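You operate a simulated robot arm through the tools that you are given. There is no shell and no other tool. Be economical: measure what you need, move in short steps, check, and stop when the job is done.

You run a simulated two-armed robot. Do the job below in one go: nothing can be reset, and whatever is moved stays where it is left.

## Task
Hold the shallow pan still and scour its baked crust off.
Fine: use the green pad and put it back, then brush oil on the middle of the pan's floor and stand the brush back in the oil tub. Set down upright: green pad, teal brush. A coat counts when it lies all over at full strength: go over it till it gets no stronger. What is to be rubbed or washed off counts as gone when no trace of it is left.

It is judged by the outcome, as a careful person would: the job done as asked, and still so three seconds after it is handed in. It fails if anything else is knocked over, pushed out of place, dropped, spilled or broken.

## Robot
Two 7-joint arms with two-finger parallel grippers on one trunk, on a base that drives. Base frame: it is fixed to the floor where the robot stands at the start and does not move with it; the origin is under the middle of the robot, x ahead of it, y to its left, z up; the surface under the hand at the start is at about z = 0.9. Lengths are in m, angles in rad, forces in N, time in s.
The left shoulder is at the start at [0.06, 0.143, 0.926], the right one opposite. With the tool pointing down near the work surface each hand reaches from about 0.28 to 0.7 m from the robot's upright axis, wherever it stands, measured 20 degrees to its own side. Places, roughly: silver shallow pan (22x18x5 cm) [0.6, 0.2, 0.9]. Payload 1.57 kg a hand.
The tool frame of a hand sits at the grasp point between the pads (the TCP): z along the fingers, y along the line on which they close. The tips reach 0.03 m beyond it. Largest opening 0.11 m; finger width 0.024, thickness 0.012; the body of the gripper, 0.048 by 0.112 m, starts 0.078 m behind the TCP.
Orientation is that of the tool frame in the base frame, as [roll, pitch, yaw] about the fixed x, y, z axes, in that order (R = Rz(yaw) Ry(pitch) Rx(roll)). With the fingers straight down and closing along the base's y, the tool's x points along the base's -x, its y along +y and its z along -z.

## Interface
- The arms move only by the tool jog_arm. It takes "left_commands", "right_commands" or both (then of equal length, played together; a hand with none holds still); each is a list of rows, each an object (a shift or turn left out is 0, a gripper value left out holds the last) with "delta_pos": the shift along the tool's x, y, z in m, a list of three; "delta_rot": the turn, a rotation vector about the tool's x, y, z in rad, a list of three; "fingers": the gripper command, from -1 (fully open) to 1 (shut), values between in proportion. In form: [{"delta_pos": [dx, dy, dz], "delta_rot": [ax, ay, az], "fingers": fingers}, ...]. A call has 1 to 20 rows; each row shifts and turns the commanded pose from where the row before left it, along the tool's axes as they then stand. Each row takes 0.2 s and may step no farther than 0.05 m and 0.15 rad from the row before; otherwise, or with a gripper value out of range, the whole call is refused. A pose out of reach is approached as far as the arm can. The call stops where the force on the tool passes 40 N (or 10 N more than at its start, if that is more) or the arm is blocked; 0.2 s more then pass. Each finger travels about 0.045 m/s and halts on what it meets, pressing with about 43 N; the grip force reading is that of the motor and also rises with nothing between the fingers. The clock runs only during rows and for 0.2 s after the last one: add rows that do not move to give the fingers time. The reply holds the time, the measured pose of the TCP, the force on the tool along the base axes, the opening and the grip force, in the units named above and with some noise, with the torque about the TCP (base axes, N m) and any sound that the robot's microphone picked up.
- Cameras (640 x 400 px; columns grow to the right, rows downward): "scene" is now at [0.0394, 0.0278, 1.5301]; the picture's right is [0.37, -0.93, 0.00], its down [-0.73, -0.29, -0.61] and it looks along [0.57, 0.23, -0.79] (base axes); focal length 252 px, centre (320, 200). "left" rides on the left gripper at [0.07, -0.016, -0.141] in its tool frame; the picture's right is [0.23, 0.97, 0.00], its down [-0.86, 0.20, -0.48] and it looks along [-0.47, 0.11, 0.88] (tool axes); focal length 222 px, centre (320, 200). "right" rides on the right gripper at [0.07, 0.016, -0.141] in its tool frame; the picture's right is [-0.23, 0.97, 0.00], its down [-0.86, -0.20, -0.48] and it looks along [-0.47, -0.11, 0.88] (tool axes); focal length 222 px, centre (320, 200). There is no depth. A picture from a camera that has moved, and an enlarged one, comes with that camera's place and axes in the base frame and with its lens.
- snapshot(camera): a new picture of that camera. No time passes.
- slide_trunk(by): slides the trunk up (or, below 0, down) by that many m; the arms and the scene camera ride with it, the base frame stays. It gives what a move gives, with no picture.
- drive_base(legs): drives the robot by 1 to 6 legs, each [ahead, left, turn to the left] in m, m and rad, along the robot's own axes; the way and the turn of a leg run together, so that a leg with both is an arc; at most 1.5 m and 3.142 rad a leg. The arms and the cameras ride along, it lands a little off, and it stops where it bumps. It gives what a move gives.
- aim_head(pan, tilt): turns the head with the scene camera to pan (to the left, within 1.501 rad either way) and tilt (down, from -0.506 to 1.204), counted from straight ahead of the robot. It gives what a move gives.
- enlarge(camera, box): a new picture of the part [left, top, right, bottom] of that camera's present view, enlarged. No time passes.
- hand_in(): hands the job in; it is judged then, once.

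Work in short steps. Places have to be worked out from the pictures, the camera data and where the tool is seen: move nearer, look again, correct. Check each grasp and each placing, and mend what went wrong. You have 120 turns and 100 pictures in all, those below and enlarged ones among them. Open the grippers and draw the arms clear of the work before you hand the job in, unless the task says otherwise; then end with one line.

The tools are called by a JSON object that holds its "method" and its "body". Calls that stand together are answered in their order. jog_arm: Moves the arms, as the interface text tells. Its arguments: {"type":"object","properties":{"left_commands":{"type":"array","items":{"type":"object","properties":{"delta_pos":{"type":"array","items":{"type":"number"}},"delta_rot":{"type":"array","items":{"type":"number"}},"fingers":{"type":"number"}}}},"right_commands":{"type":"array","items":{"type":"object","properties":{"delta_pos":{"type":"array","items":{"type":"number"}},"delta_rot":{"type":"array","items":{"type":"number"}},"fingers":{"type":"number"}}}}},"required":[]} The other tools are called the same way: slide_trunk (by) slides the trunk up or down; drive_base (legs) drives the base; aim_head (pan, tilt) turns the head that bears the scene camera; snapshot (camera) takes a picture; enlarge (camera, box) takes an enlarged picture of a part of a camera's view; hand_in () hands the job in.

At the start:

```text
t: 0.0
left_tcp_pos: [0.4407, 0.2861, 0.9994]
left_orientation: [-3.141, -0.001, 3.141]
left_force: [-0.6, 0.8, 1.2]
left_torque: [0.0, 0.0, 0.02]
left_opening: 0.1099
left_gripper_force: 0.1
right_tcp_pos: [0.4601, -0.0358, 1.0001]
right_orientation: [-3.141, 0.001, -3.141]
right_force: [0.8, -0.1, -0.2]
right_torque: [0.02, 0.02, 0.0]
right_opening: 0.11
right_gripper_force: 0.0
trunk travel left (down, up): [-0.525, 0.065]
robot x, y, heading: [-0.0034, -0.002, -0.001]
head pan, tilt: [0.379, 0.909]
```

scene: 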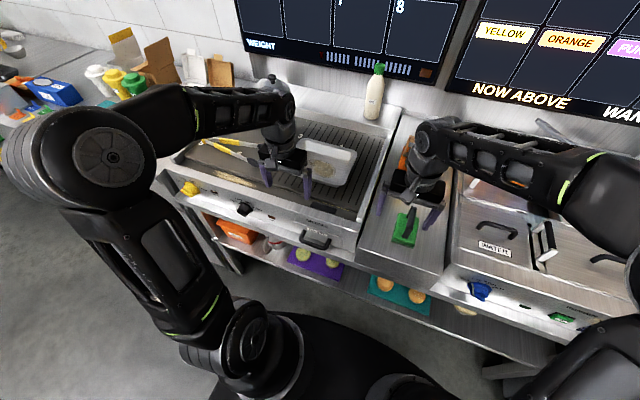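
right: 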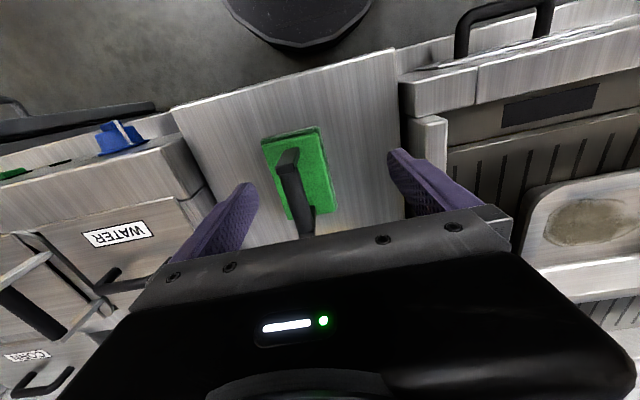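
left: 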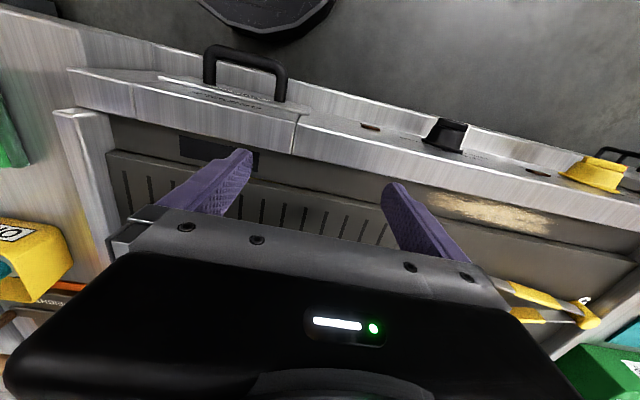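

The green pad lies in front of the right hand; a yellow oil tub shows at the left camera's edge. I'll enlarge the scene view to find both properly.

{"method": "enlarge", "body": {"camera": "scene", "box": [340, 90, 500, 260]}}

{"method": "enlarge", "body": {"camera": "scene", "box": [160, 90, 400, 240]}}

```text
2.35 times, centred on (420, 175) of scene
camera zoom: at [0.0394, 0.0278, 1.5301], right [0.37, -0.93, 0.0], down [-0.73, -0.29, -0.61], along [0.57, 0.23, -0.79], focal length 593 px, centre (85, 259)
```

zoom: 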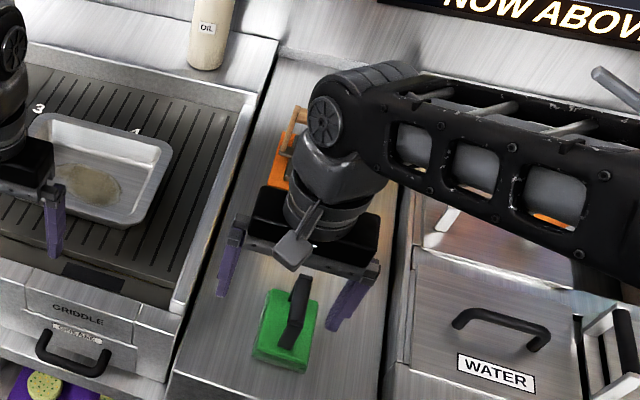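

```text
2.67 times, centred on (280, 165) of scene
camera zoom: at [0.0394, 0.0278, 1.5301], right [0.37, -0.93, 0.0], down [-0.73, -0.29, -0.61], along [0.57, 0.23, -0.79], focal length 672 px, centre (427, 293)
```

zoom: 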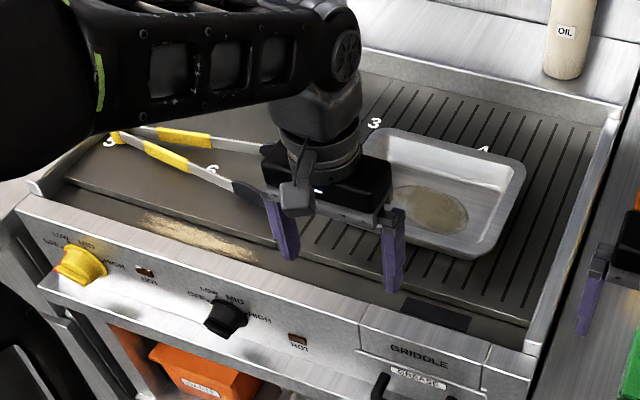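

The right hand hides the oil tub. I lift and shift both hands out of the way to see the workplace.

{"method": "jog_arm", "body": {"right_commands": [{"delta_pos": [0, 0, -0.05]}, {"delta_pos": [0, -0.03, -0.04]}, {"delta_pos": [0, -0.05, 0]}, {"delta_pos": [0, -0.05, 0]}, {"delta_pos": [0, -0.05, 0]}, {"delta_pos": [0, -0.05, 0]}], "left_commands": [{"delta_pos": [0, 0, -0.05]}, {"delta_pos": [0, 0.03, -0.04]}, {"delta_pos": [0, 0.05, 0]}, {"delta_pos": [0, 0.05, 0]}, {"delta_pos": [0, 0.0, 0]}, {"delta_pos": [0, 0.0, 0]}]}}

{"method": "aim_head", "body": {"pan": 0.15, "tilt": 0.85}}

{"method": "snapshot", "body": {"camera": "scene"}}

```text
t: 1.4
left_tcp_pos: [0.4388, 0.4153, 1.09]
left_orientation: [3.142, -0.001, 3.141]
left_force: [1.3, 0.1, 0.6]
left_torque: [0.04, 0.02, -0.02]
left_opening: 0.11
left_gripper_force: 0.0
right_tcp_pos: [0.46, -0.2659, 1.0898]
right_orientation: [-3.142, 0.0, 3.141]
right_force: [-0.1, 1.1, 0.3]
right_torque: [0.03, 0.0, -0.02]
right_opening: 0.1103
right_gripper_force: 0.0
trunk travel left (down, up): [-0.525, 0.065]
robot x, y, heading: [0.0011, -0.0007, -0.003]
head pan, tilt: [0.379, 0.909]
```

```text
t: 2.1
left_tcp_pos: [0.4387, 0.4149, 1.0895]
left_orientation: [3.139, 0.001, 3.142]
left_force: [-0.4, -1.0, 0.0]
left_torque: [-0.06, 0.0, 0.01]
left_opening: 0.1098
left_gripper_force: 0.2
right_tcp_pos: [0.4599, -0.2659, 1.0891]
right_orientation: [-3.141, 0.0, -3.141]
right_force: [0.1, 0.3, -0.4]
right_torque: [0.04, 0.0, 0.02]
right_opening: 0.11
right_gripper_force: 0.0
trunk travel left (down, up): [-0.525, 0.065]
robot x, y, heading: [-0.0033, -0.0003, -0.002]
head pan, tilt: [0.15, 0.85]
```

```text
94 pictures are left
camera scene: at [0.047, 0.0117, 1.5346], right [0.15, -0.99, 0.0], down [-0.74, -0.11, -0.66], along [0.65, 0.1, -0.75], focal length 252 px, centre (320, 200)
```

scene: 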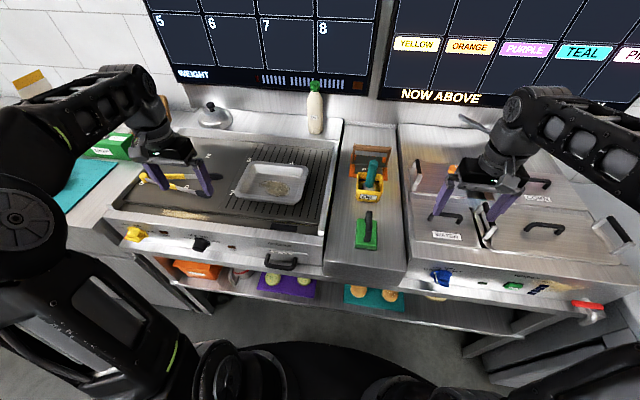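

{"method": "enlarge", "body": {"camera": "scene", "box": [320, 130, 416, 260]}}

{"method": "enlarge", "body": {"camera": "scene", "box": [216, 140, 336, 220]}}

```text
3.08 times, centred on (368, 195) of scene
camera zoom: at [0.047, 0.0117, 1.5346], right [0.15, -0.99, 0.0], down [-0.74, -0.11, -0.66], along [0.65, 0.1, -0.75], focal length 776 px, centre (172, 215)
```

zoom: 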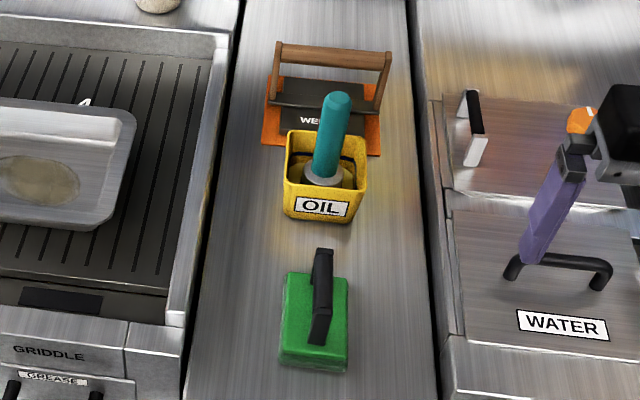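

```text
5.00 times, centred on (276, 180) of scene
camera zoom: at [0.047, 0.0117, 1.5346], right [0.15, -0.99, 0.0], down [-0.74, -0.11, -0.66], along [0.65, 0.1, -0.75], focal length 1261 px, centre (540, 300)
```

zoom: 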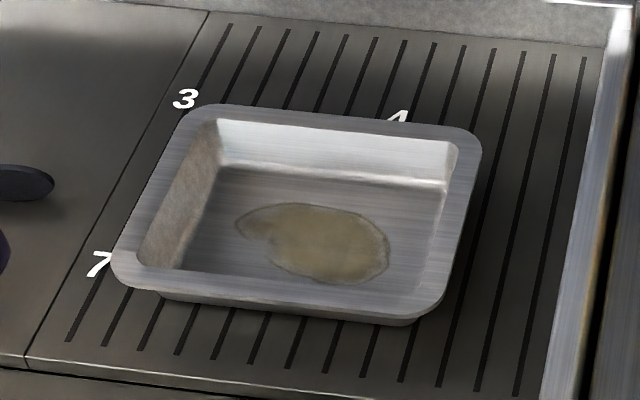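

Estimates: pad centre ≈(0.475,-0.057) with its handle along x, top z≈0.97. Tub is at ≈(0.61,-0.03); the pan rim spans x 0.54–0.70, y 0.155–0.36. I drive 0.15 m left so both hands reach the pan well.

{"method": "drive_base", "body": {"legs": [[0, 0.15, 0]]}}

{"method": "aim_head", "body": {"pan": 0.0, "tilt": 0.95}}

{"method": "snapshot", "body": {"camera": "scene"}}

{"method": "snapshot", "body": {"camera": "right"}}

```text
t: 3.5
left_tcp_pos: [0.4387, 0.5689, 1.0884]
left_orientation: [-3.141, -0.001, -3.141]
left_force: [0.2, 0.4, -0.7]
left_torque: [-0.02, 0.02, -0.03]
left_opening: 0.1098
left_gripper_force: 0.1
right_tcp_pos: [0.4587, -0.1144, 1.0898]
right_orientation: [-3.139, -0.001, -3.141]
right_force: [-0.3, 0.5, 0.8]
right_torque: [-0.05, 0.0, 0.0]
right_opening: 0.1102
right_gripper_force: 0.0
trunk travel left (down, up): [-0.525, 0.065]
robot x, y, heading: [-0.0007, 0.151, 0.002]
head pan, tilt: [0.15, 0.85]
```

```text
t: 4.2
left_tcp_pos: [0.4401, 0.5664, 1.0906]
left_orientation: [-3.141, 0.0, -3.141]
left_force: [0.1, -0.4, 0.0]
left_torque: [-0.01, -0.01, -0.01]
left_opening: 0.1098
left_gripper_force: 0.1
right_tcp_pos: [0.4595, -0.1153, 1.0891]
right_orientation: [-3.141, 0.0, -3.141]
right_force: [-0.5, 0.1, 0.9]
right_torque: [0.01, -0.02, -0.01]
right_opening: 0.11
right_gripper_force: 0.1
trunk travel left (down, up): [-0.525, 0.065]
robot x, y, heading: [0.0054, 0.1519, 0.006]
head pan, tilt: [0.0, 0.949]
```

```text
91 pictures are left
camera scene: at [0.0425, 0.1509, 1.5271], right [0.0, -1.0, 0.0], down [-0.81, 0.0, -0.58], along [0.58, 0.0, -0.81], focal length 252 px, centre (320, 200)
```

scene: 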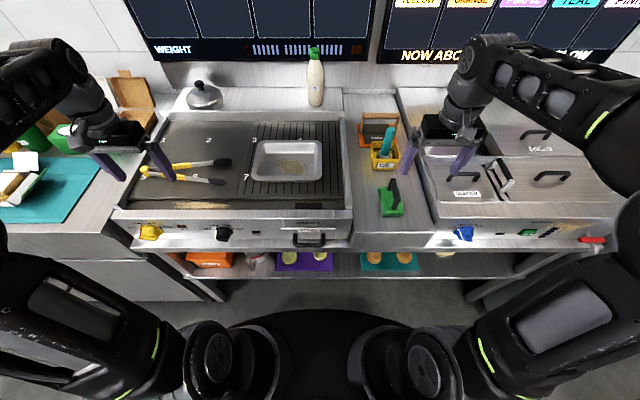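

```text
90 pictures are left
camera right: at [0.3894, -0.0979, 1.2323], right [0.23, 0.97, 0.0], down [0.85, -0.2, 0.48], along [0.47, -0.11, -0.88], focal length 222 px, centre (320, 200)
```

right: 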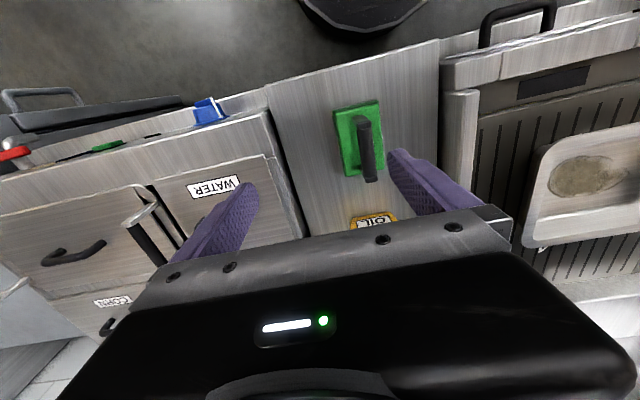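

Base now at y=0.152. I zoom on the pan and tongs, and on the pad and tub, to refine positions from this new viewpoint.

{"method": "enlarge", "body": {"camera": "scene", "box": [200, 120, 352, 215]}}

{"method": "enlarge", "body": {"camera": "scene", "box": [340, 100, 436, 230]}}

```text
4.21 times, centred on (276, 168) of scene
camera zoom: at [0.0425, 0.1509, 1.5271], right [0.0, -1.0, 0.0], down [-0.81, 0.0, -0.58], along [0.58, 0.0, -0.81], focal length 1062 px, centre (505, 337)
```

zoom: 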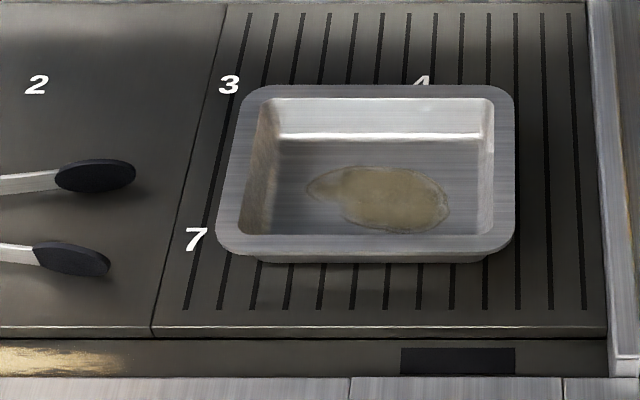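

```text
3.08 times, centred on (388, 165) of scene
camera zoom: at [0.0425, 0.1509, 1.5271], right [0.0, -1.0, 0.0], down [-0.81, 0.0, -0.58], along [0.58, 0.0, -0.81], focal length 776 px, centre (111, 308)
```

zoom: 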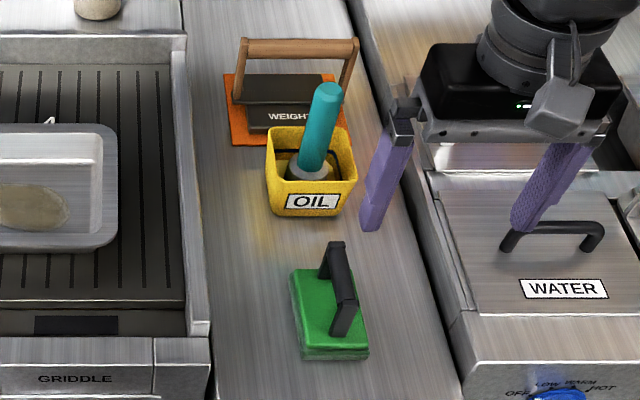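

Pan ≈ centre (0.617,0.252), crust x 0.588–0.657, y 0.195–0.31; pad handle top ≈(0.478,-0.057,0.975). I bring the right hand above the handle and half-close for clearance.

{"method": "jog_arm", "body": {"right_commands": [{"delta_pos": [-0.018, 0.03, 0], "fingers": -0.3}, {"delta_pos": [0, 0.028, 0.03]}, {"delta_pos": [0, 0, 0]}, {"delta_pos": [0, 0, 0]}]}}

{"method": "snapshot", "body": {"camera": "right"}}

{"method": "enlarge", "body": {"camera": "scene", "box": [340, 100, 460, 230]}}

```text
t: 5.2
left_tcp_pos: [0.4384, 0.5659, 1.0902]
left_orientation: [-3.14, 0.0, -3.141]
left_force: [-0.5, 0.3, 0.7]
left_torque: [-0.01, -0.02, 0.03]
left_opening: 0.1102
left_gripper_force: 0.1
right_tcp_pos: [0.4769, -0.059, 1.06]
right_orientation: [-3.141, -0.001, 3.141]
right_force: [0.5, -0.3, 0.0]
right_torque: [-0.05, 0.0, -0.02]
right_opening: 0.0716
right_gripper_force: 0.0
trunk travel left (down, up): [-0.525, 0.065]
robot x, y, heading: [0.0011, 0.1487, -0.001]
head pan, tilt: [0.0, 0.949]
```

```text
87 pictures are left
camera right: at [0.408, -0.04, 1.2028], right [0.23, 0.97, 0.0], down [0.86, -0.2, 0.48], along [0.47, -0.11, -0.88], focal length 222 px, centre (320, 200)
```

right: 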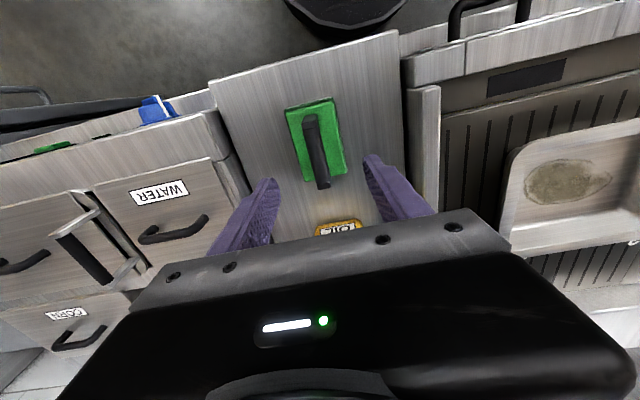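

```text
3.08 times, centred on (400, 165) of scene
camera zoom: at [0.0425, 0.151, 1.5271], right [0.0, -1.0, 0.0], down [-0.81, 0.0, -0.58], along [0.58, 0.0, -0.81], focal length 776 px, centre (74, 308)
```

zoom: 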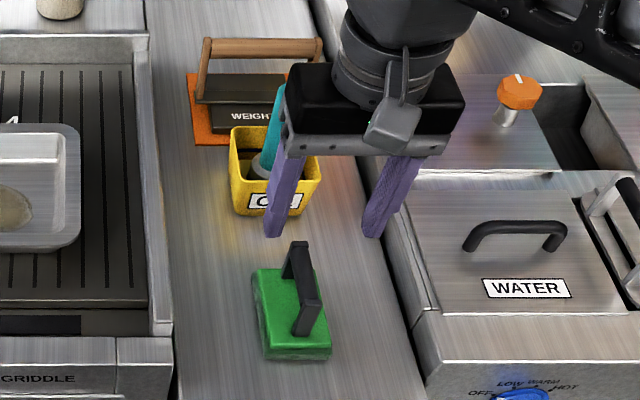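

Handle centre confirmed at ≈(0.478,-0.058), aligned with x. I descend to z≈0.965.

{"method": "jog_arm", "body": {"right_commands": [{"delta_pos": [0, 0, 0.04]}, {"delta_pos": [0, 0, 0.03]}, {"delta_pos": [0, 0, 0.015]}, {"delta_pos": [0, 0, 0.01]}, {"delta_pos": [0, 0, 0]}]}}

{"method": "enlarge", "body": {"camera": "scene", "box": [340, 100, 460, 230]}}

{"method": "snapshot", "body": {"camera": "right"}}

```text
t: 6.4
left_tcp_pos: [0.4396, 0.566, 1.0904]
left_orientation: [-3.141, -0.001, 3.14]
left_force: [-0.8, 0.8, 0.2]
left_torque: [-0.01, 0.01, -0.02]
left_opening: 0.11
left_gripper_force: 0.0
right_tcp_pos: [0.4776, -0.0577, 0.9666]
right_orientation: [3.141, -0.001, -3.141]
right_force: [-0.2, 0.8, -0.4]
right_torque: [0.0, 0.02, 0.01]
right_opening: 0.0714
right_gripper_force: 0.1
trunk travel left (down, up): [-0.525, 0.065]
robot x, y, heading: [-0.0017, 0.1518, -0.002]
head pan, tilt: [0.0, 0.949]
```

```text
3.08 times, centred on (400, 165) of scene
camera zoom: at [0.0424, 0.151, 1.5271], right [0.0, -1.0, 0.0], down [-0.81, 0.0, -0.58], along [0.58, 0.0, -0.81], focal length 776 px, centre (74, 308)
```

zoom: 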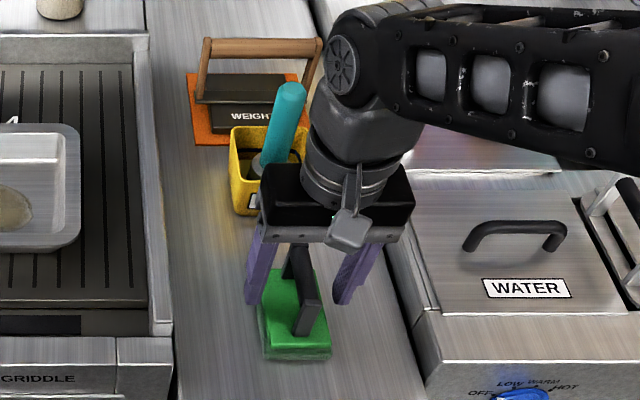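

```text
84 pictures are left
camera right: at [0.4074, -0.0407, 1.1074], right [0.23, 0.97, 0.0], down [0.86, -0.2, 0.48], along [0.47, -0.11, -0.88], focal length 222 px, centre (320, 200)
```

right: 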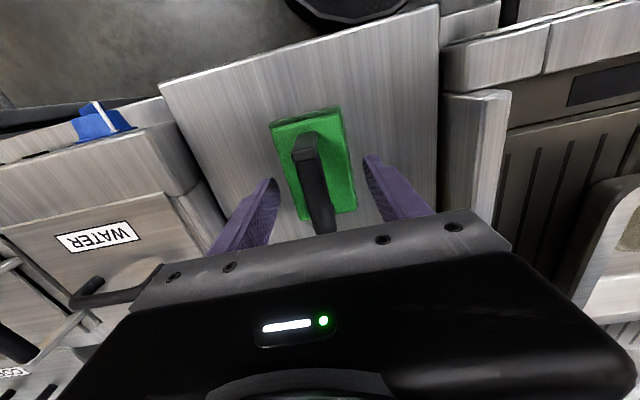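

Handle is between the fingers. I close the gripper.

{"method": "jog_arm", "body": {"right_commands": [{"fingers": 1}, {"fingers": 1}, {"fingers": 1}, {"fingers": 1}, {"fingers": 1}, {"fingers": 1}]}}

```text
t: 7.8
left_tcp_pos: [0.4398, 0.5672, 1.0894]
left_orientation: [3.141, 0.0, 3.141]
left_force: [0.6, -0.4, -0.3]
left_torque: [-0.03, -0.02, 0.02]
left_opening: 0.1102
left_gripper_force: 0.1
right_tcp_pos: [0.4772, -0.0581, 0.9655]
right_orientation: [-3.141, 0.002, -3.141]
right_force: [-0.4, -0.5, 0.4]
right_torque: [-0.01, -0.01, 0.0]
right_opening: 0.017
right_gripper_force: 32.5
trunk travel left (down, up): [-0.525, 0.065]
robot x, y, heading: [0.0004, 0.1521, 0.003]
head pan, tilt: [0.0, 0.949]
```

Gripped (1.7 cm). I lift the pad straight up and bring the left hand above the pan's left wall at (0.58,0.352).

{"method": "jog_arm", "body": {"right_commands": [{"delta_pos": [0, 0, -0.03]}, {"delta_pos": [0, 0, -0.04]}, {"delta_pos": [0, 0, -0.04]}, {"delta_pos": [0, 0, -0.03]}, {}, {}, {}], "left_commands": [{"delta_pos": [-0.028, -0.04, 0], "fingers": -0.2}, {"delta_pos": [-0.028, -0.04, 0]}, {"delta_pos": [-0.028, -0.04, 0]}, {"delta_pos": [-0.028, -0.04, 0]}, {"delta_pos": [-0.028, -0.04, 0]}, {"delta_pos": [0, -0.015, 0]}, {"delta_pos": [0, 0, 0.03]}]}}

{"method": "enlarge", "body": {"camera": "scene", "box": [200, 90, 440, 240]}}

{"method": "snapshot", "body": {"camera": "left"}}

{"method": "snapshot", "body": {"camera": "right"}}

```text
t: 9.4
left_tcp_pos: [0.5373, 0.413, 1.0593]
left_orientation: [-3.141, 0.001, 3.141]
left_force: [0.1, -0.4, 0.2]
left_torque: [-0.01, 0.01, -0.02]
left_opening: 0.0657
left_gripper_force: 0.1
left hand out of reach, approached as far as the arm can: row 4, 5
right_tcp_pos: [0.4777, -0.0564, 1.0989]
right_orientation: [3.141, -0.003, 3.142]
right_force: [0.5, -0.2, -2.2]
right_torque: [-0.01, 0.02, -0.04]
right_opening: 0.0169
right_gripper_force: 32.1
right hand out of reach, approached as far as the arm can: row 4
trunk travel left (down, up): [-0.525, 0.065]
robot x, y, heading: [-0.0031, 0.1494, 0.003]
head pan, tilt: [0.0, 0.949]
```

```text
2.67 times, centred on (320, 165) of scene
camera zoom: at [0.0431, 0.1513, 1.5271], right [0.0, -1.0, 0.0], down [-0.81, 0.0, -0.58], along [0.58, 0.0, -0.81], focal length 672 px, centre (320, 293)
```

zoom: 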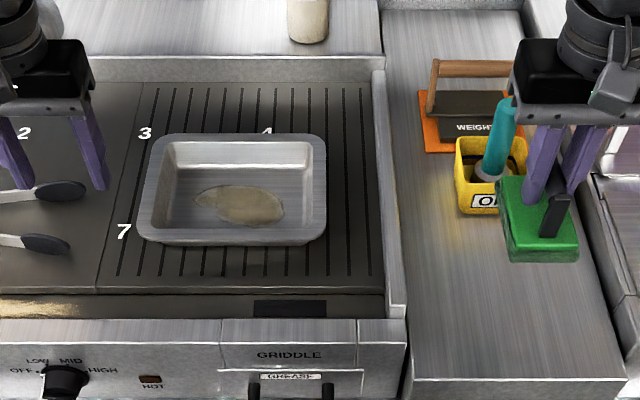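

```text
82 pictures are left
camera left: at [0.4662, 0.3966, 1.2018], right [-0.23, 0.97, 0.0], down [0.86, 0.2, 0.48], along [0.47, 0.11, -0.88], focal length 222 px, centre (320, 200)
```

left: 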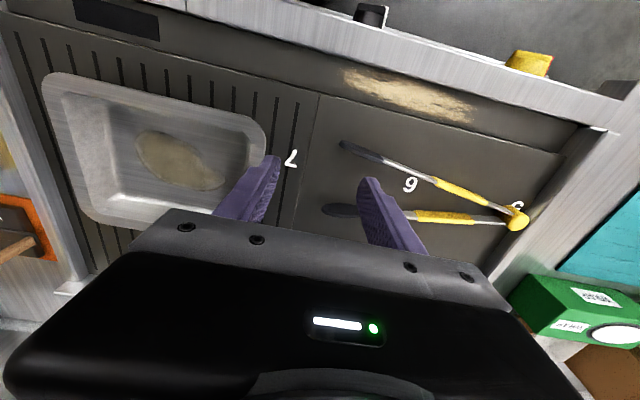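

```text
81 pictures are left
camera right: at [0.4078, -0.0391, 1.2422], right [0.23, 0.97, 0.0], down [0.86, -0.2, 0.48], along [0.46, -0.11, -0.88], focal length 222 px, centre (320, 200)
```

right: 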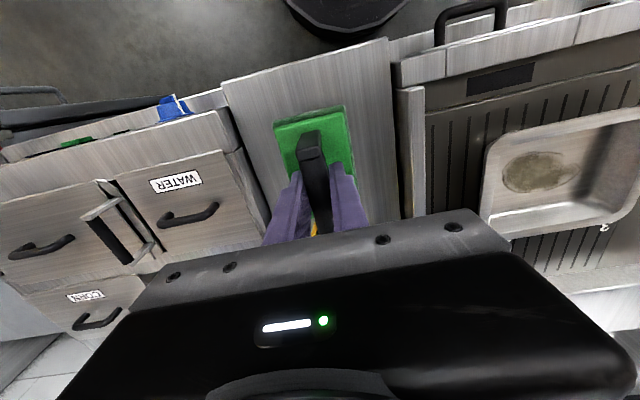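

Both arms are near the top of their reach at this height, so I raise the trunk 0.06 m to bring the shoulders up.

{"method": "slide_trunk", "body": {"by": 0.06}}

{"method": "jog_arm", "body": {"left_commands": [{"delta_pos": [-0.02, -0.03, 0.03]}, {"delta_pos": [-0.02, -0.031, 0.03]}, {}, {}]}}

```text
t: 10.4
left_tcp_pos: [0.5364, 0.4123, 1.1192]
left_orientation: [-3.141, 0.0, 3.141]
left_force: [0.0, -0.3, 1.3]
left_torque: [0.02, -0.01, 0.0]
left_opening: 0.0659
left_gripper_force: 0.1
right_tcp_pos: [0.4777, -0.0572, 1.1588]
right_orientation: [3.142, -0.002, -3.14]
right_force: [-0.2, 0.4, -0.8]
right_torque: [0.01, 0.06, 0.01]
right_opening: 0.017
right_gripper_force: 31.8
trunk travel left (down, up): [-0.585, 0.005]
robot x, y, heading: [-0.0002, 0.1508, -0.004]
head pan, tilt: [0.0, 0.949]
```

```text
t: 11.4
left_tcp_pos: [0.5761, 0.3494, 1.0586]
left_orientation: [-3.141, 0.002, 3.14]
left_force: [0.1, -0.1, 0.8]
left_torque: [0.02, -0.01, 0.01]
left_opening: 0.0658
left_gripper_force: 0.0
right_tcp_pos: [0.4773, -0.0576, 1.1602]
right_orientation: [-3.141, -0.004, 3.142]
right_force: [-0.3, -0.1, -1.4]
right_torque: [-0.02, 0.01, 0.01]
right_opening: 0.017
right_gripper_force: 31.8
trunk travel left (down, up): [-0.585, 0.005]
robot x, y, heading: [-0.0028, 0.1531, -0.007]
head pan, tilt: [0.0, 0.949]
```

The left hand is above the wall; I look from both cameras before descending.

{"method": "snapshot", "body": {"camera": "left"}}

{"method": "enlarge", "body": {"camera": "scene", "box": [200, 110, 360, 230]}}

```text
80 pictures are left
camera left: at [0.5063, 0.3342, 1.2017], right [-0.23, 0.97, 0.0], down [0.86, 0.2, 0.48], along [0.47, 0.11, -0.88], focal length 222 px, centre (320, 200)
```

left: 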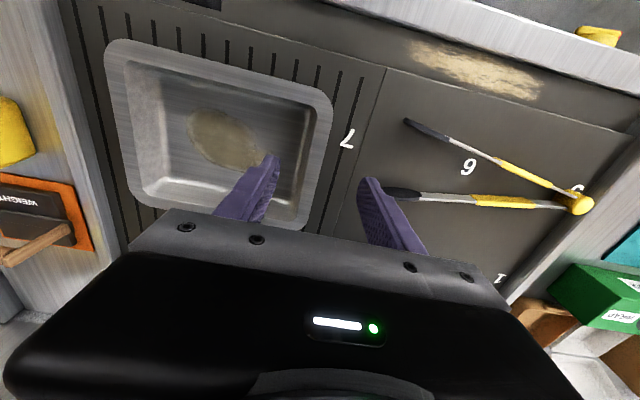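

```text
3.33 times, centred on (280, 170) of scene
camera zoom: at [0.0429, 0.1507, 1.587], right [0.0, -1.0, 0.0], down [-0.81, 0.0, -0.58], along [0.58, 0.0, -0.81], focal length 841 px, centre (453, 300)
```

zoom: 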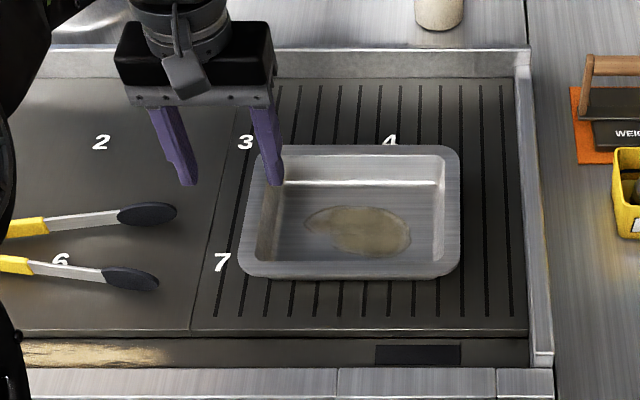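

Rim at y≈0.338–0.356, hand is centred. I narrow the fingers and descend to z≈0.947.

{"method": "jog_arm", "body": {"left_commands": [{"delta_pos": [0, 0, 0.02], "fingers": 0.2}, {"delta_pos": [0, 0.0, 0.02]}, {"delta_pos": [0, 0, 0.02]}, {"delta_pos": [0, 0, 0.02]}, {"delta_pos": [0, 0, 0.02]}, {"delta_pos": [0, 0, 0.012]}, {}]}}

{"method": "enlarge", "body": {"camera": "scene", "box": [200, 110, 360, 230]}}

{"method": "snapshot", "body": {"camera": "left"}}

```text
t: 12.8
left_tcp_pos: [0.5774, 0.3496, 0.9647]
left_orientation: [-3.138, 0.012, 3.14]
left_force: [-10.5, 1.1, 23.8]
left_torque: [-0.55, 0.64, -0.29]
left_opening: 0.044
left_gripper_force: 0.0
right_tcp_pos: [0.4762, -0.0572, 1.1606]
right_orientation: [-3.141, -0.005, 3.141]
right_force: [-0.4, 1.0, -1.4]
right_torque: [-0.01, 0.05, 0.0]
right_opening: 0.017
right_gripper_force: 31.9
trunk travel left (down, up): [-0.585, 0.005]
robot x, y, heading: [-0.0005, 0.1525, 0.001]
head pan, tilt: [0.0, 0.949]
stopped in row 6 (left hand): the force on the tool passed its limit at 45 N (the readings are from after the stop); the commanded pose is now the measured one
```

```text
3.33 times, centred on (280, 170) of scene
camera zoom: at [0.0409, 0.1507, 1.5874], right [0.0, -1.0, 0.0], down [-0.81, 0.0, -0.58], along [0.58, 0.0, -0.81], focal length 841 px, centre (453, 300)
```

zoom: 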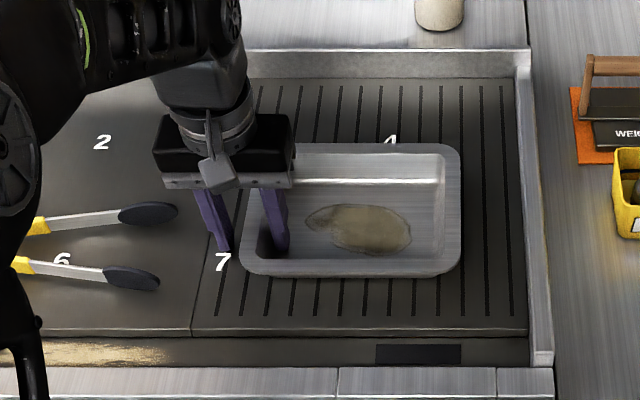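

```text
77 pictures are left
camera left: at [0.5063, 0.3347, 1.1055], right [-0.23, 0.97, -0.01], down [0.85, 0.2, 0.49], along [0.48, 0.1, -0.87], focal length 222 px, centre (320, 200)
```

left: 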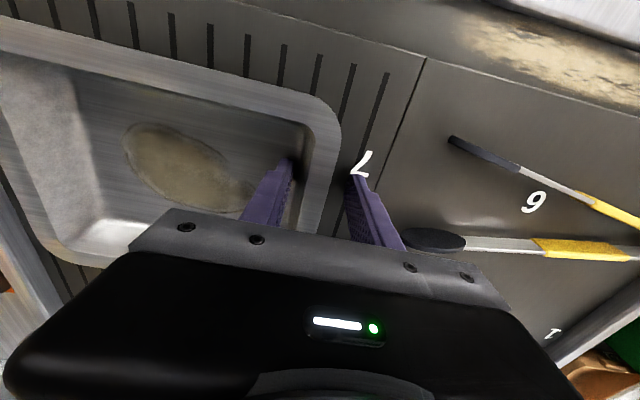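

The inner finger touched the pan (tip at z≈0.935), so the pan floor is higher than assumed. I back off 4 mm and close on the wall.

{"method": "jog_arm", "body": {"left_commands": [{"delta_pos": [0, 0, -0.005]}, {"fingers": 1}, {"fingers": 1}, {"fingers": 1}, {"fingers": 1}, {"fingers": 1}]}}

{"method": "enlarge", "body": {"camera": "scene", "box": [200, 110, 360, 230]}}

```text
t: 14.2
left_tcp_pos: [0.5792, 0.3495, 0.9662]
left_orientation: [-3.14, 0.009, -3.141]
left_force: [-1.5, -0.8, 2.8]
left_torque: [-1.01, 0.53, -0.24]
left_opening: 0.0216
left_gripper_force: 33.9
right_tcp_pos: [0.4776, -0.0562, 1.1596]
right_orientation: [-3.14, -0.005, -3.141]
right_force: [0.0, 0.7, -1.8]
right_torque: [-0.01, 0.01, -0.02]
right_opening: 0.017
right_gripper_force: 32.0
trunk travel left (down, up): [-0.585, 0.005]
robot x, y, heading: [-0.0008, 0.1501, 0.003]
head pan, tilt: [0.0, 0.949]
```

```text
3.33 times, centred on (280, 170) of scene
camera zoom: at [0.0422, 0.151, 1.5871], right [0.0, -1.0, 0.0], down [-0.81, 0.0, -0.58], along [0.58, 0.0, -0.81], focal length 841 px, centre (453, 300)
```

zoom: 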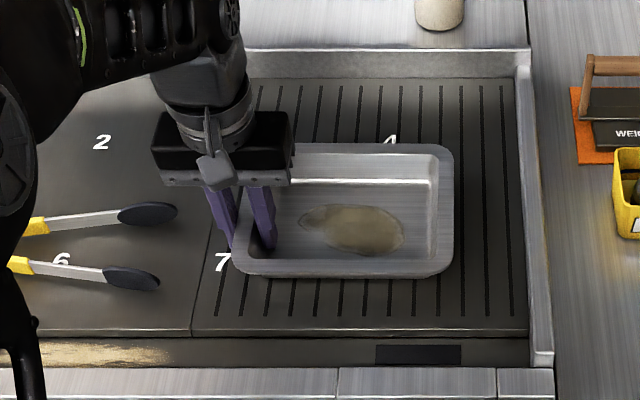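

The wall is held (pan drew ~5 mm toward the hand). I nudge it back 5 mm, and carry the pad at height toward the pan, then turn it a quarter so the two grippers don't collide.

{"method": "jog_arm", "body": {"left_commands": [{"delta_pos": [0, -0.0025, 0]}, {"delta_pos": [0, -0.0025, 0]}, {}, {}, {}, {}, {}], "right_commands": [{"delta_pos": [0, 0.04, 0]}, {"delta_pos": [0, 0.045, 0]}, {"delta_pos": [0, 0.045, 0]}, {"delta_pos": [0, 0.045, 0]}, {"delta_pos": [-0.03, 0.03, 0]}, {"delta_pos": [-0.04, 0.02, 0]}, {"delta_pos": [-0.04, 0.0, 0]}]}}

{"method": "jog_arm", "body": {"right_commands": [{"delta_rot": [0, 0, -0.14]}, {"delta_rot": [0, 0, -0.14]}, {"delta_rot": [0, 0, -0.14]}, {"delta_rot": [0, 0, -0.14]}, {"delta_rot": [0, 0, -0.14]}, {"delta_rot": [0, 0, -0.14]}, {"delta_rot": [0, 0, -0.14]}, {"delta_rot": [0, 0, -0.14]}, {"delta_rot": [0, 0, -0.14]}, {"delta_rot": [0, 0, -0.14]}, {"delta_rot": [0, 0, -0.14]}]}}

{"method": "snapshot", "body": {"camera": "scene"}}

```text
t: 15.8
left_tcp_pos: [0.5782, 0.3449, 0.968]
left_orientation: [-3.14, 0.009, 3.139]
left_force: [0.9, 0.6, 4.2]
left_torque: [-1.15, -0.33, 0.05]
left_opening: 0.0212
left_gripper_force: 34.6
right_tcp_pos: [0.4857, 0.1247, 1.1612]
right_orientation: [-3.141, -0.002, 3.14]
right_force: [0.8, -0.3, -1.6]
right_torque: [0.02, -0.01, 0.0]
right_opening: 0.0168
right_gripper_force: 31.8
right hand out of reach, approached as far as the arm can: row 5, 6, 7
trunk travel left (down, up): [-0.585, 0.005]
robot x, y, heading: [-0.0007, 0.1506, -0.001]
head pan, tilt: [0.0, 0.949]
```

```text
t: 18.1
left_tcp_pos: [0.5786, 0.3455, 0.9676]
left_orientation: [-3.14, 0.007, 3.14]
left_force: [1.1, -2.1, 4.3]
left_torque: [-1.24, -0.33, 0.06]
left_opening: 0.0213
left_gripper_force: 34.2
right_tcp_pos: [0.4856, 0.1265, 1.1597]
right_orientation: [-3.141, 0.0, -1.599]
right_force: [-0.5, -0.1, -0.8]
right_torque: [-0.02, -0.01, -0.01]
right_opening: 0.017
right_gripper_force: 32.1
trunk travel left (down, up): [-0.585, 0.005]
robot x, y, heading: [0.0038, 0.153, 0.001]
head pan, tilt: [0.0, 0.949]
```

```text
75 pictures are left
camera scene: at [0.0424, 0.1509, 1.5871], right [0.0, -1.0, 0.0], down [-0.81, 0.0, -0.58], along [0.58, 0.0, -0.81], focal length 252 px, centre (320, 200)
```

scene: 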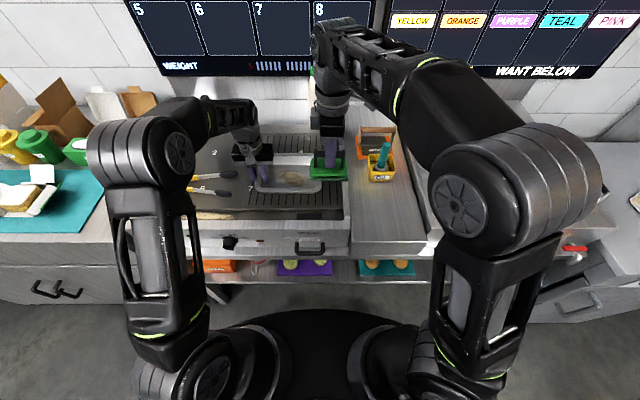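

The pad is turned; the arm needs a lower height to reach out. I go down to z≈1.09 and over to the crust's middle.

{"method": "jog_arm", "body": {"right_commands": [{"delta_pos": [0, 0, 0.035]}, {"delta_pos": [0, 0, 0.035]}, {"delta_pos": [-0.03, -0.035, 0]}, {"delta_pos": [-0.03, -0.035, 0]}, {"delta_pos": [-0.03, -0.035, 0]}, {"delta_pos": [-0.015, -0.017, 0]}, {}]}}

{"method": "snapshot", "body": {"camera": "scene"}}

{"method": "snapshot", "body": {"camera": "right"}}

```text
t: 19.8
left_tcp_pos: [0.5791, 0.3458, 0.9679]
left_orientation: [-3.137, 0.01, 3.141]
left_force: [1.0, 2.9, 4.1]
left_torque: [-1.06, 0.19, 0.01]
left_opening: 0.0214
left_gripper_force: 34.8
right_tcp_pos: [0.5655, 0.1917, 1.0912]
right_orientation: [3.141, 0.0, -1.6]
right_force: [0.0, 0.1, -2.0]
right_torque: [-0.02, -0.01, 0.02]
right_opening: 0.017
right_gripper_force: 32.3
right hand out of reach, approached as far as the arm can: row 5, 6
trunk travel left (down, up): [-0.585, 0.005]
robot x, y, heading: [-0.0028, 0.1552, 0.002]
head pan, tilt: [0.0, 0.949]
```

```text
74 pictures are left
camera scene: at [0.0423, 0.1514, 1.5871], right [0.0, -1.0, 0.0], down [-0.81, 0.0, -0.58], along [0.58, 0.0, -0.81], focal length 252 px, centre (320, 200)
```

scene: 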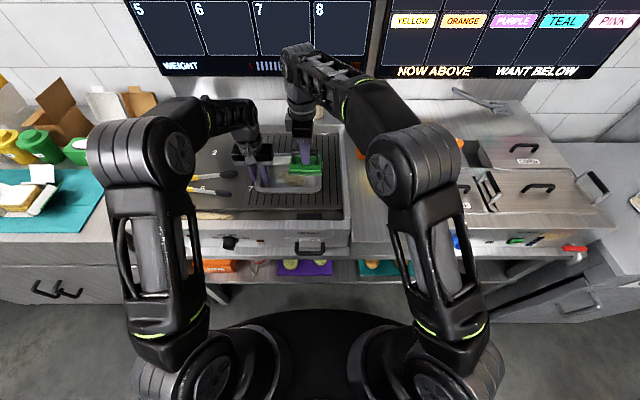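

```text
73 pictures are left
camera right: at [0.5464, 0.1239, 1.2323], right [-0.97, 0.26, 0.0], down [0.23, 0.85, 0.48], along [0.12, 0.46, -0.88], focal length 222 px, centre (320, 200)
```

right: 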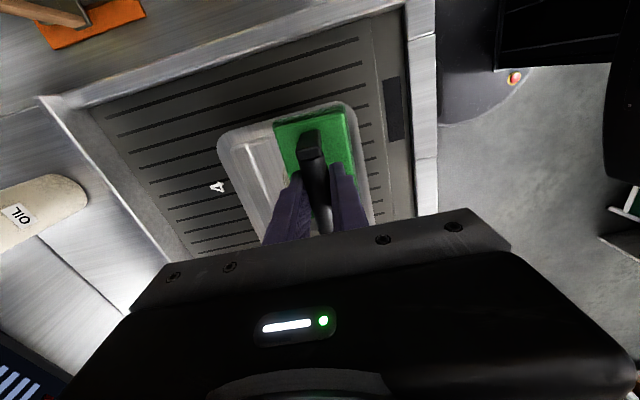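

Still limited by height. I lower 4.5 cm (pad bottom just above the rim) and extend again.

{"method": "jog_arm", "body": {"right_commands": [{"delta_pos": [0, 0, 0.025]}, {"delta_pos": [0, 0, 0.02]}, {"delta_pos": [-0.025, -0.02, 0]}, {"delta_pos": [-0.025, -0.02, 0]}, {}]}}

{"method": "enlarge", "body": {"camera": "scene", "box": [220, 110, 360, 220]}}

```text
t: 20.9
left_tcp_pos: [0.5788, 0.3449, 0.9665]
left_orientation: [-3.137, 0.007, 3.139]
left_force: [1.1, 1.7, 5.0]
left_torque: [-1.22, 0.43, -0.03]
left_opening: 0.0215
left_gripper_force: 34.8
right_tcp_pos: [0.587, 0.2144, 1.0443]
right_orientation: [3.138, -0.003, -1.601]
right_force: [-0.3, 0.0, -1.3]
right_torque: [-0.01, -0.02, -0.01]
right_opening: 0.017
right_gripper_force: 31.8
right hand out of reach, approached as far as the arm can: row 4
trunk travel left (down, up): [-0.585, 0.005]
robot x, y, heading: [-0.0002, 0.1535, 0.002]
head pan, tilt: [0.0, 0.949]
```

```text
3.64 times, centred on (290, 165) of scene
camera zoom: at [0.0424, 0.1513, 1.5871], right [0.0, -1.0, 0.0], down [-0.81, 0.0, -0.58], along [0.58, 0.0, -0.81], focal length 917 px, centre (429, 327)
```

zoom: 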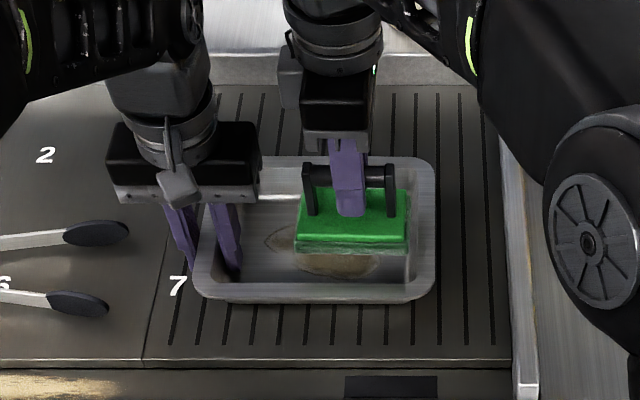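

The pad is above the pan interior. I descend toward the floor in small steps, watching force.

{"method": "jog_arm", "body": {"right_commands": [{"delta_pos": [0, 0, 0.015]}, {"delta_pos": [0, 0, 0.015]}, {"delta_pos": [0, 0, 0.01]}, {"delta_pos": [0, 0, 0.006]}, {"delta_pos": [0, 0, 0.004]}, {"delta_pos": [0, 0, 0.004]}, {"delta_pos": [0, 0, 0.004]}, {"delta_pos": [0, 0, 0.004]}]}}

{"method": "enlarge", "body": {"camera": "scene", "box": [220, 110, 360, 220]}}

```text
t: 22.8
left_tcp_pos: [0.577, 0.3467, 0.9673]
left_orientation: [-3.139, 0.009, -3.14]
left_force: [-0.6, 1.5, 5.1]
left_torque: [-1.27, 0.74, -0.04]
left_opening: 0.0215
left_gripper_force: 34.7
right_tcp_pos: [0.5873, 0.2164, 0.988]
right_orientation: [-3.139, 0.002, -1.6]
right_force: [-4.4, -1.9, 8.2]
right_torque: [-0.56, 0.12, -0.18]
right_opening: 0.0171
right_gripper_force: 32.4
trunk travel left (down, up): [-0.585, 0.005]
robot x, y, heading: [0.0043, 0.1509, 0.003]
head pan, tilt: [0.0, 0.949]
stopped in row 8 (right hand): the force on the tool passed its limit at 41 N (the readings are from after the stop); the commanded pose is now the measured one
```

```text
3.64 times, centred on (290, 165) of scene
camera zoom: at [0.0407, 0.1512, 1.5868], right [0.0, -1.0, 0.0], down [-0.81, 0.0, -0.58], along [0.58, 0.0, -0.81], focal length 917 px, centre (429, 327)
```

zoom: 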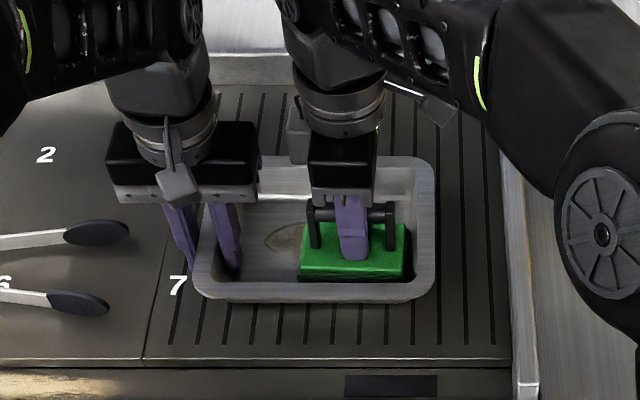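

Contact on the floor at TCP z≈0.988. I make a first set of scrub strokes in y and step in x.

{"method": "jog_arm", "body": {"right_commands": [{"delta_pos": [-0.01, -0.01, 0.001]}, {"delta_pos": [-0.015, 0, 0]}, {"delta_pos": [-0.015, 0, 0]}, {"delta_pos": [0.02, 0, 0]}, {"delta_pos": [0.02, 0, 0]}, {"delta_pos": [0.015, 0, 0]}, {"delta_pos": [0, -0.015, 0]}, {"delta_pos": [-0.02, 0, 0]}, {"delta_pos": [-0.02, 0, 0]}, {"delta_pos": [-0.015, 0, 0]}, {}]}}

{"method": "enlarge", "body": {"camera": "scene", "box": [220, 110, 360, 220]}}

```text
t: 23.6
left_tcp_pos: [0.5795, 0.3511, 0.9654]
left_orientation: [-3.138, 0.012, -3.132]
left_force: [0.7, 2.3, 3.9]
left_torque: [-2.28, 0.76, -0.41]
left_opening: 0.0213
left_gripper_force: 35.0
right_tcp_pos: [0.5999, 0.249, 0.9871]
right_orientation: [-3.138, 0.0, -1.603]
right_force: [-3.7, -4.1, 5.9]
right_torque: [0.45, -0.21, 0.16]
right_opening: 0.0171
right_gripper_force: 32.1
trunk travel left (down, up): [-0.585, 0.005]
robot x, y, heading: [-0.0003, 0.1534, 0.001]
head pan, tilt: [0.0, 0.949]
stopped in row 4 (right hand): the force on the tool passed its limit at 44 N (the readings are from after the stop); the commanded pose is now the measured one
```

```text
3.64 times, centred on (290, 165) of scene
camera zoom: at [0.0413, 0.151, 1.5869], right [0.0, -1.0, 0.0], down [-0.81, 0.0, -0.58], along [0.58, 0.0, -0.81], focal length 917 px, centre (429, 327)
```

zoom: 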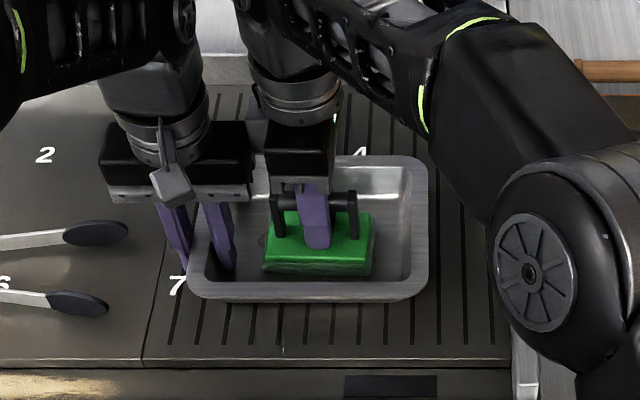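

Force hit the limit and the pan was dragged ~5 mm, possibly with the two grippers touching. I ease the pressure and stroke away to −y, then look.

{"method": "jog_arm", "body": {"right_commands": [{"delta_pos": [0, 0, -0.001]}, {"delta_pos": [0.015, 0, 0]}, {"delta_pos": [0.015, 0, 0]}, {"delta_pos": [0.015, 0, 0]}, {}]}}

{"method": "enlarge", "body": {"camera": "scene", "box": [220, 110, 360, 220]}}

{"method": "snapshot", "body": {"camera": "left"}}

```text
t: 24.8
left_tcp_pos: [0.5791, 0.3445, 0.9668]
left_orientation: [-3.132, 0.014, -3.134]
left_force: [6.0, -28.9, 0.1]
left_torque: [-1.32, 0.41, -0.54]
left_opening: 0.0213
left_gripper_force: 34.6
right_tcp_pos: [0.5966, 0.21, 0.9915]
right_orientation: [-3.138, 0.009, -1.599]
right_force: [-6.4, 28.8, 15.1]
right_torque: [0.88, -0.11, 0.57]
right_opening: 0.0171
right_gripper_force: 32.3
trunk travel left (down, up): [-0.585, 0.005]
robot x, y, heading: [-0.0023, 0.1492, 0.001]
head pan, tilt: [0.0, 0.949]
```

```text
3.64 times, centred on (290, 165) of scene
camera zoom: at [0.0411, 0.1508, 1.5874], right [0.0, -1.0, 0.0], down [-0.81, 0.0, -0.58], along [0.58, 0.0, -0.81], focal length 917 px, centre (429, 327)
```

zoom: 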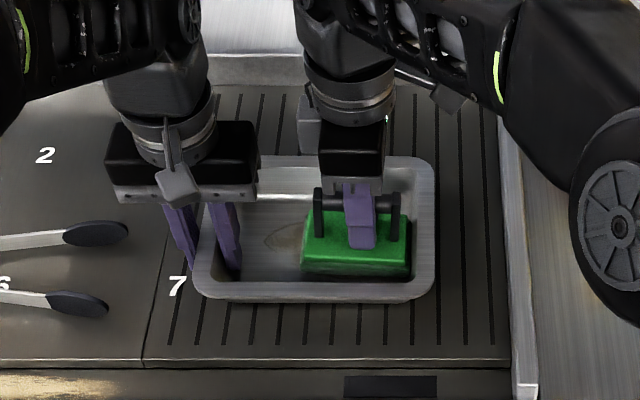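

```text
68 pictures are left
camera left: at [0.5073, 0.3304, 1.1083], right [-0.23, 0.97, -0.01], down [0.85, 0.21, 0.49], along [0.48, 0.1, -0.87], focal length 222 px, centre (320, 200)
```

left: 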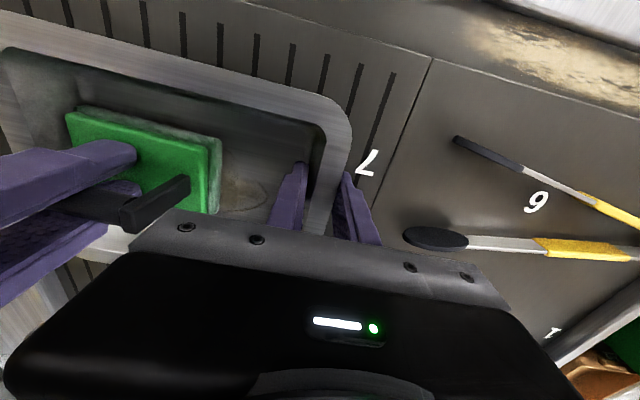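

The pad met the right wall now, and the gripper parts touch near y≈0.245. I lift the pad a little to view the floor, and re-grip the wall with the left hand tilted outward for clearance.

{"method": "jog_arm", "body": {"right_commands": [{"delta_pos": [-0.008, 0, 0]}, {"delta_pos": [0, 0, -0.02]}, {"delta_pos": [0, 0, -0.025]}, {"delta_pos": [0.02, 0.03, -0.015]}, {"delta_pos": [0.03, 0.03, 0]}, {"delta_pos": [0.03, 0.0, 0]}, {}]}}

{"method": "jog_arm", "body": {"left_commands": [{"fingers": 0.2}, {"fingers": 0.2}, {"delta_pos": [0, 0, -0.012]}, {"delta_rot": [0.14, 0, 0]}, {"delta_rot": [0.14, 0, 0]}, {"delta_rot": [0.14, 0, 0]}, {}]}}

{"method": "snapshot", "body": {"camera": "left"}}

{"method": "enlarge", "body": {"camera": "scene", "box": [220, 110, 360, 220]}}

```text
t: 26.4
left_tcp_pos: [0.5805, 0.3519, 0.9651]
left_orientation: [-3.14, 0.01, -3.132]
left_force: [-2.4, 4.5, 7.2]
left_torque: [-1.24, -0.14, -0.13]
left_opening: 0.0216
left_gripper_force: 34.3
right_tcp_pos: [0.5364, 0.1344, 1.0473]
right_orientation: [-3.14, -0.001, -1.604]
right_force: [0.6, 0.4, -1.3]
right_torque: [0.0, -0.01, 0.03]
right_opening: 0.0171
right_gripper_force: 32.4
trunk travel left (down, up): [-0.585, 0.005]
robot x, y, heading: [-0.0004, 0.1498, -0.001]
head pan, tilt: [0.0, 0.949]
```

```text
t: 28.0
left_tcp_pos: [0.5799, 0.3518, 0.9783]
left_orientation: [-2.719, 0.013, -3.131]
left_force: [-0.7, -0.6, -0.3]
left_torque: [0.0, 0.0, -0.01]
left_opening: 0.044
left_gripper_force: 0.1
right_tcp_pos: [0.538, 0.1335, 1.0469]
right_orientation: [-3.14, -0.002, -1.604]
right_force: [-0.3, 0.4, -1.4]
right_torque: [-0.05, -0.02, -0.03]
right_opening: 0.0169
right_gripper_force: 32.6
trunk travel left (down, up): [-0.585, 0.005]
robot x, y, heading: [0.0004, 0.1527, -0.003]
head pan, tilt: [0.0, 0.949]
```

```text
67 pictures are left
camera left: at [0.5076, 0.3936, 1.1136], right [-0.23, 0.89, -0.4], down [0.85, 0.39, 0.36], along [0.48, -0.26, -0.84], focal length 222 px, centre (320, 200)
```

left: 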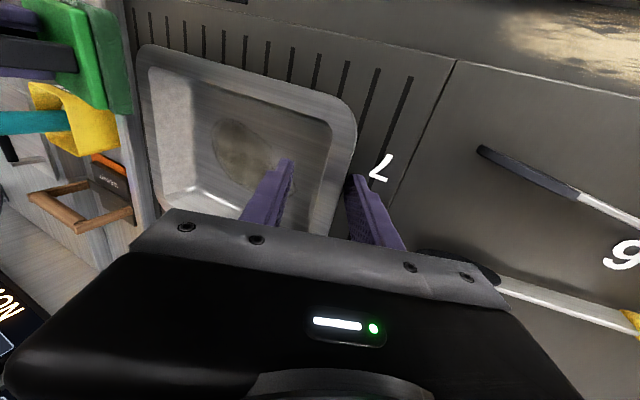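

```text
3.64 times, centred on (290, 165) of scene
camera zoom: at [0.0426, 0.1503, 1.5871], right [0.0, -1.0, 0.0], down [-0.81, 0.0, -0.58], along [0.58, 0.0, -0.81], focal length 917 px, centre (429, 327)
```

zoom: 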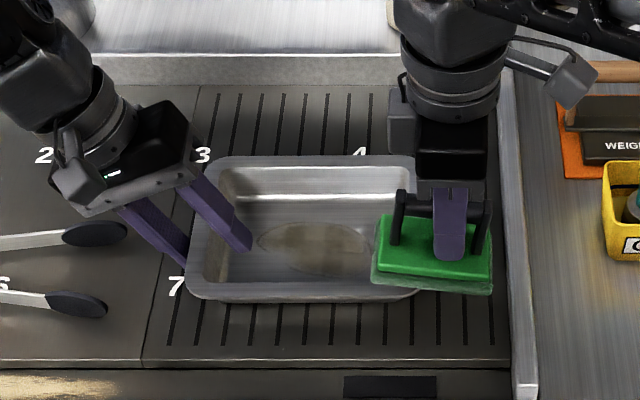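

The crust is about half thinned. The tilted left hand has ample clearance; I lower it 13 mm and close on the wall.

{"method": "jog_arm", "body": {"left_commands": [{"delta_pos": [0, 0.003, 0.006]}, {"delta_pos": [0, 0.0023, 0.006]}, {"fingers": 1}, {"fingers": 1}, {"fingers": 1}, {"fingers": 1}, {}]}}

{"method": "enlarge", "body": {"camera": "scene", "box": [220, 110, 360, 220]}}

```text
t: 28.9
left_tcp_pos: [0.5813, 0.3573, 0.9666]
left_orientation: [-2.731, 0.02, -3.125]
left_force: [-2.8, 2.8, 6.9]
left_torque: [-0.01, -0.2, -0.2]
left_opening: 0.0164
left_gripper_force: 11.0
right_tcp_pos: [0.5379, 0.1342, 1.046]
right_orientation: [-3.14, 0.0, -1.602]
right_force: [1.1, -0.2, -1.5]
right_torque: [0.04, 0.01, -0.01]
right_opening: 0.0171
right_gripper_force: 32.1
trunk travel left (down, up): [-0.585, 0.005]
robot x, y, heading: [0.0001, 0.1533, 0.002]
head pan, tilt: [0.0, 0.949]
stopped in row 4 (left hand): the force on the tool passed its limit at 41 N (the readings are from after the stop); the commanded pose is now the measured one
```

```text
3.64 times, centred on (290, 165) of scene
camera zoom: at [0.0425, 0.15, 1.5867], right [0.0, -1.0, 0.0], down [-0.81, 0.0, -0.58], along [0.58, 0.0, -0.81], focal length 917 px, centre (429, 327)
```

zoom: 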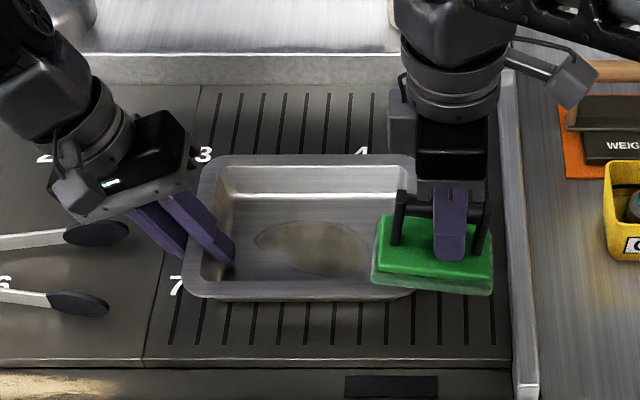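

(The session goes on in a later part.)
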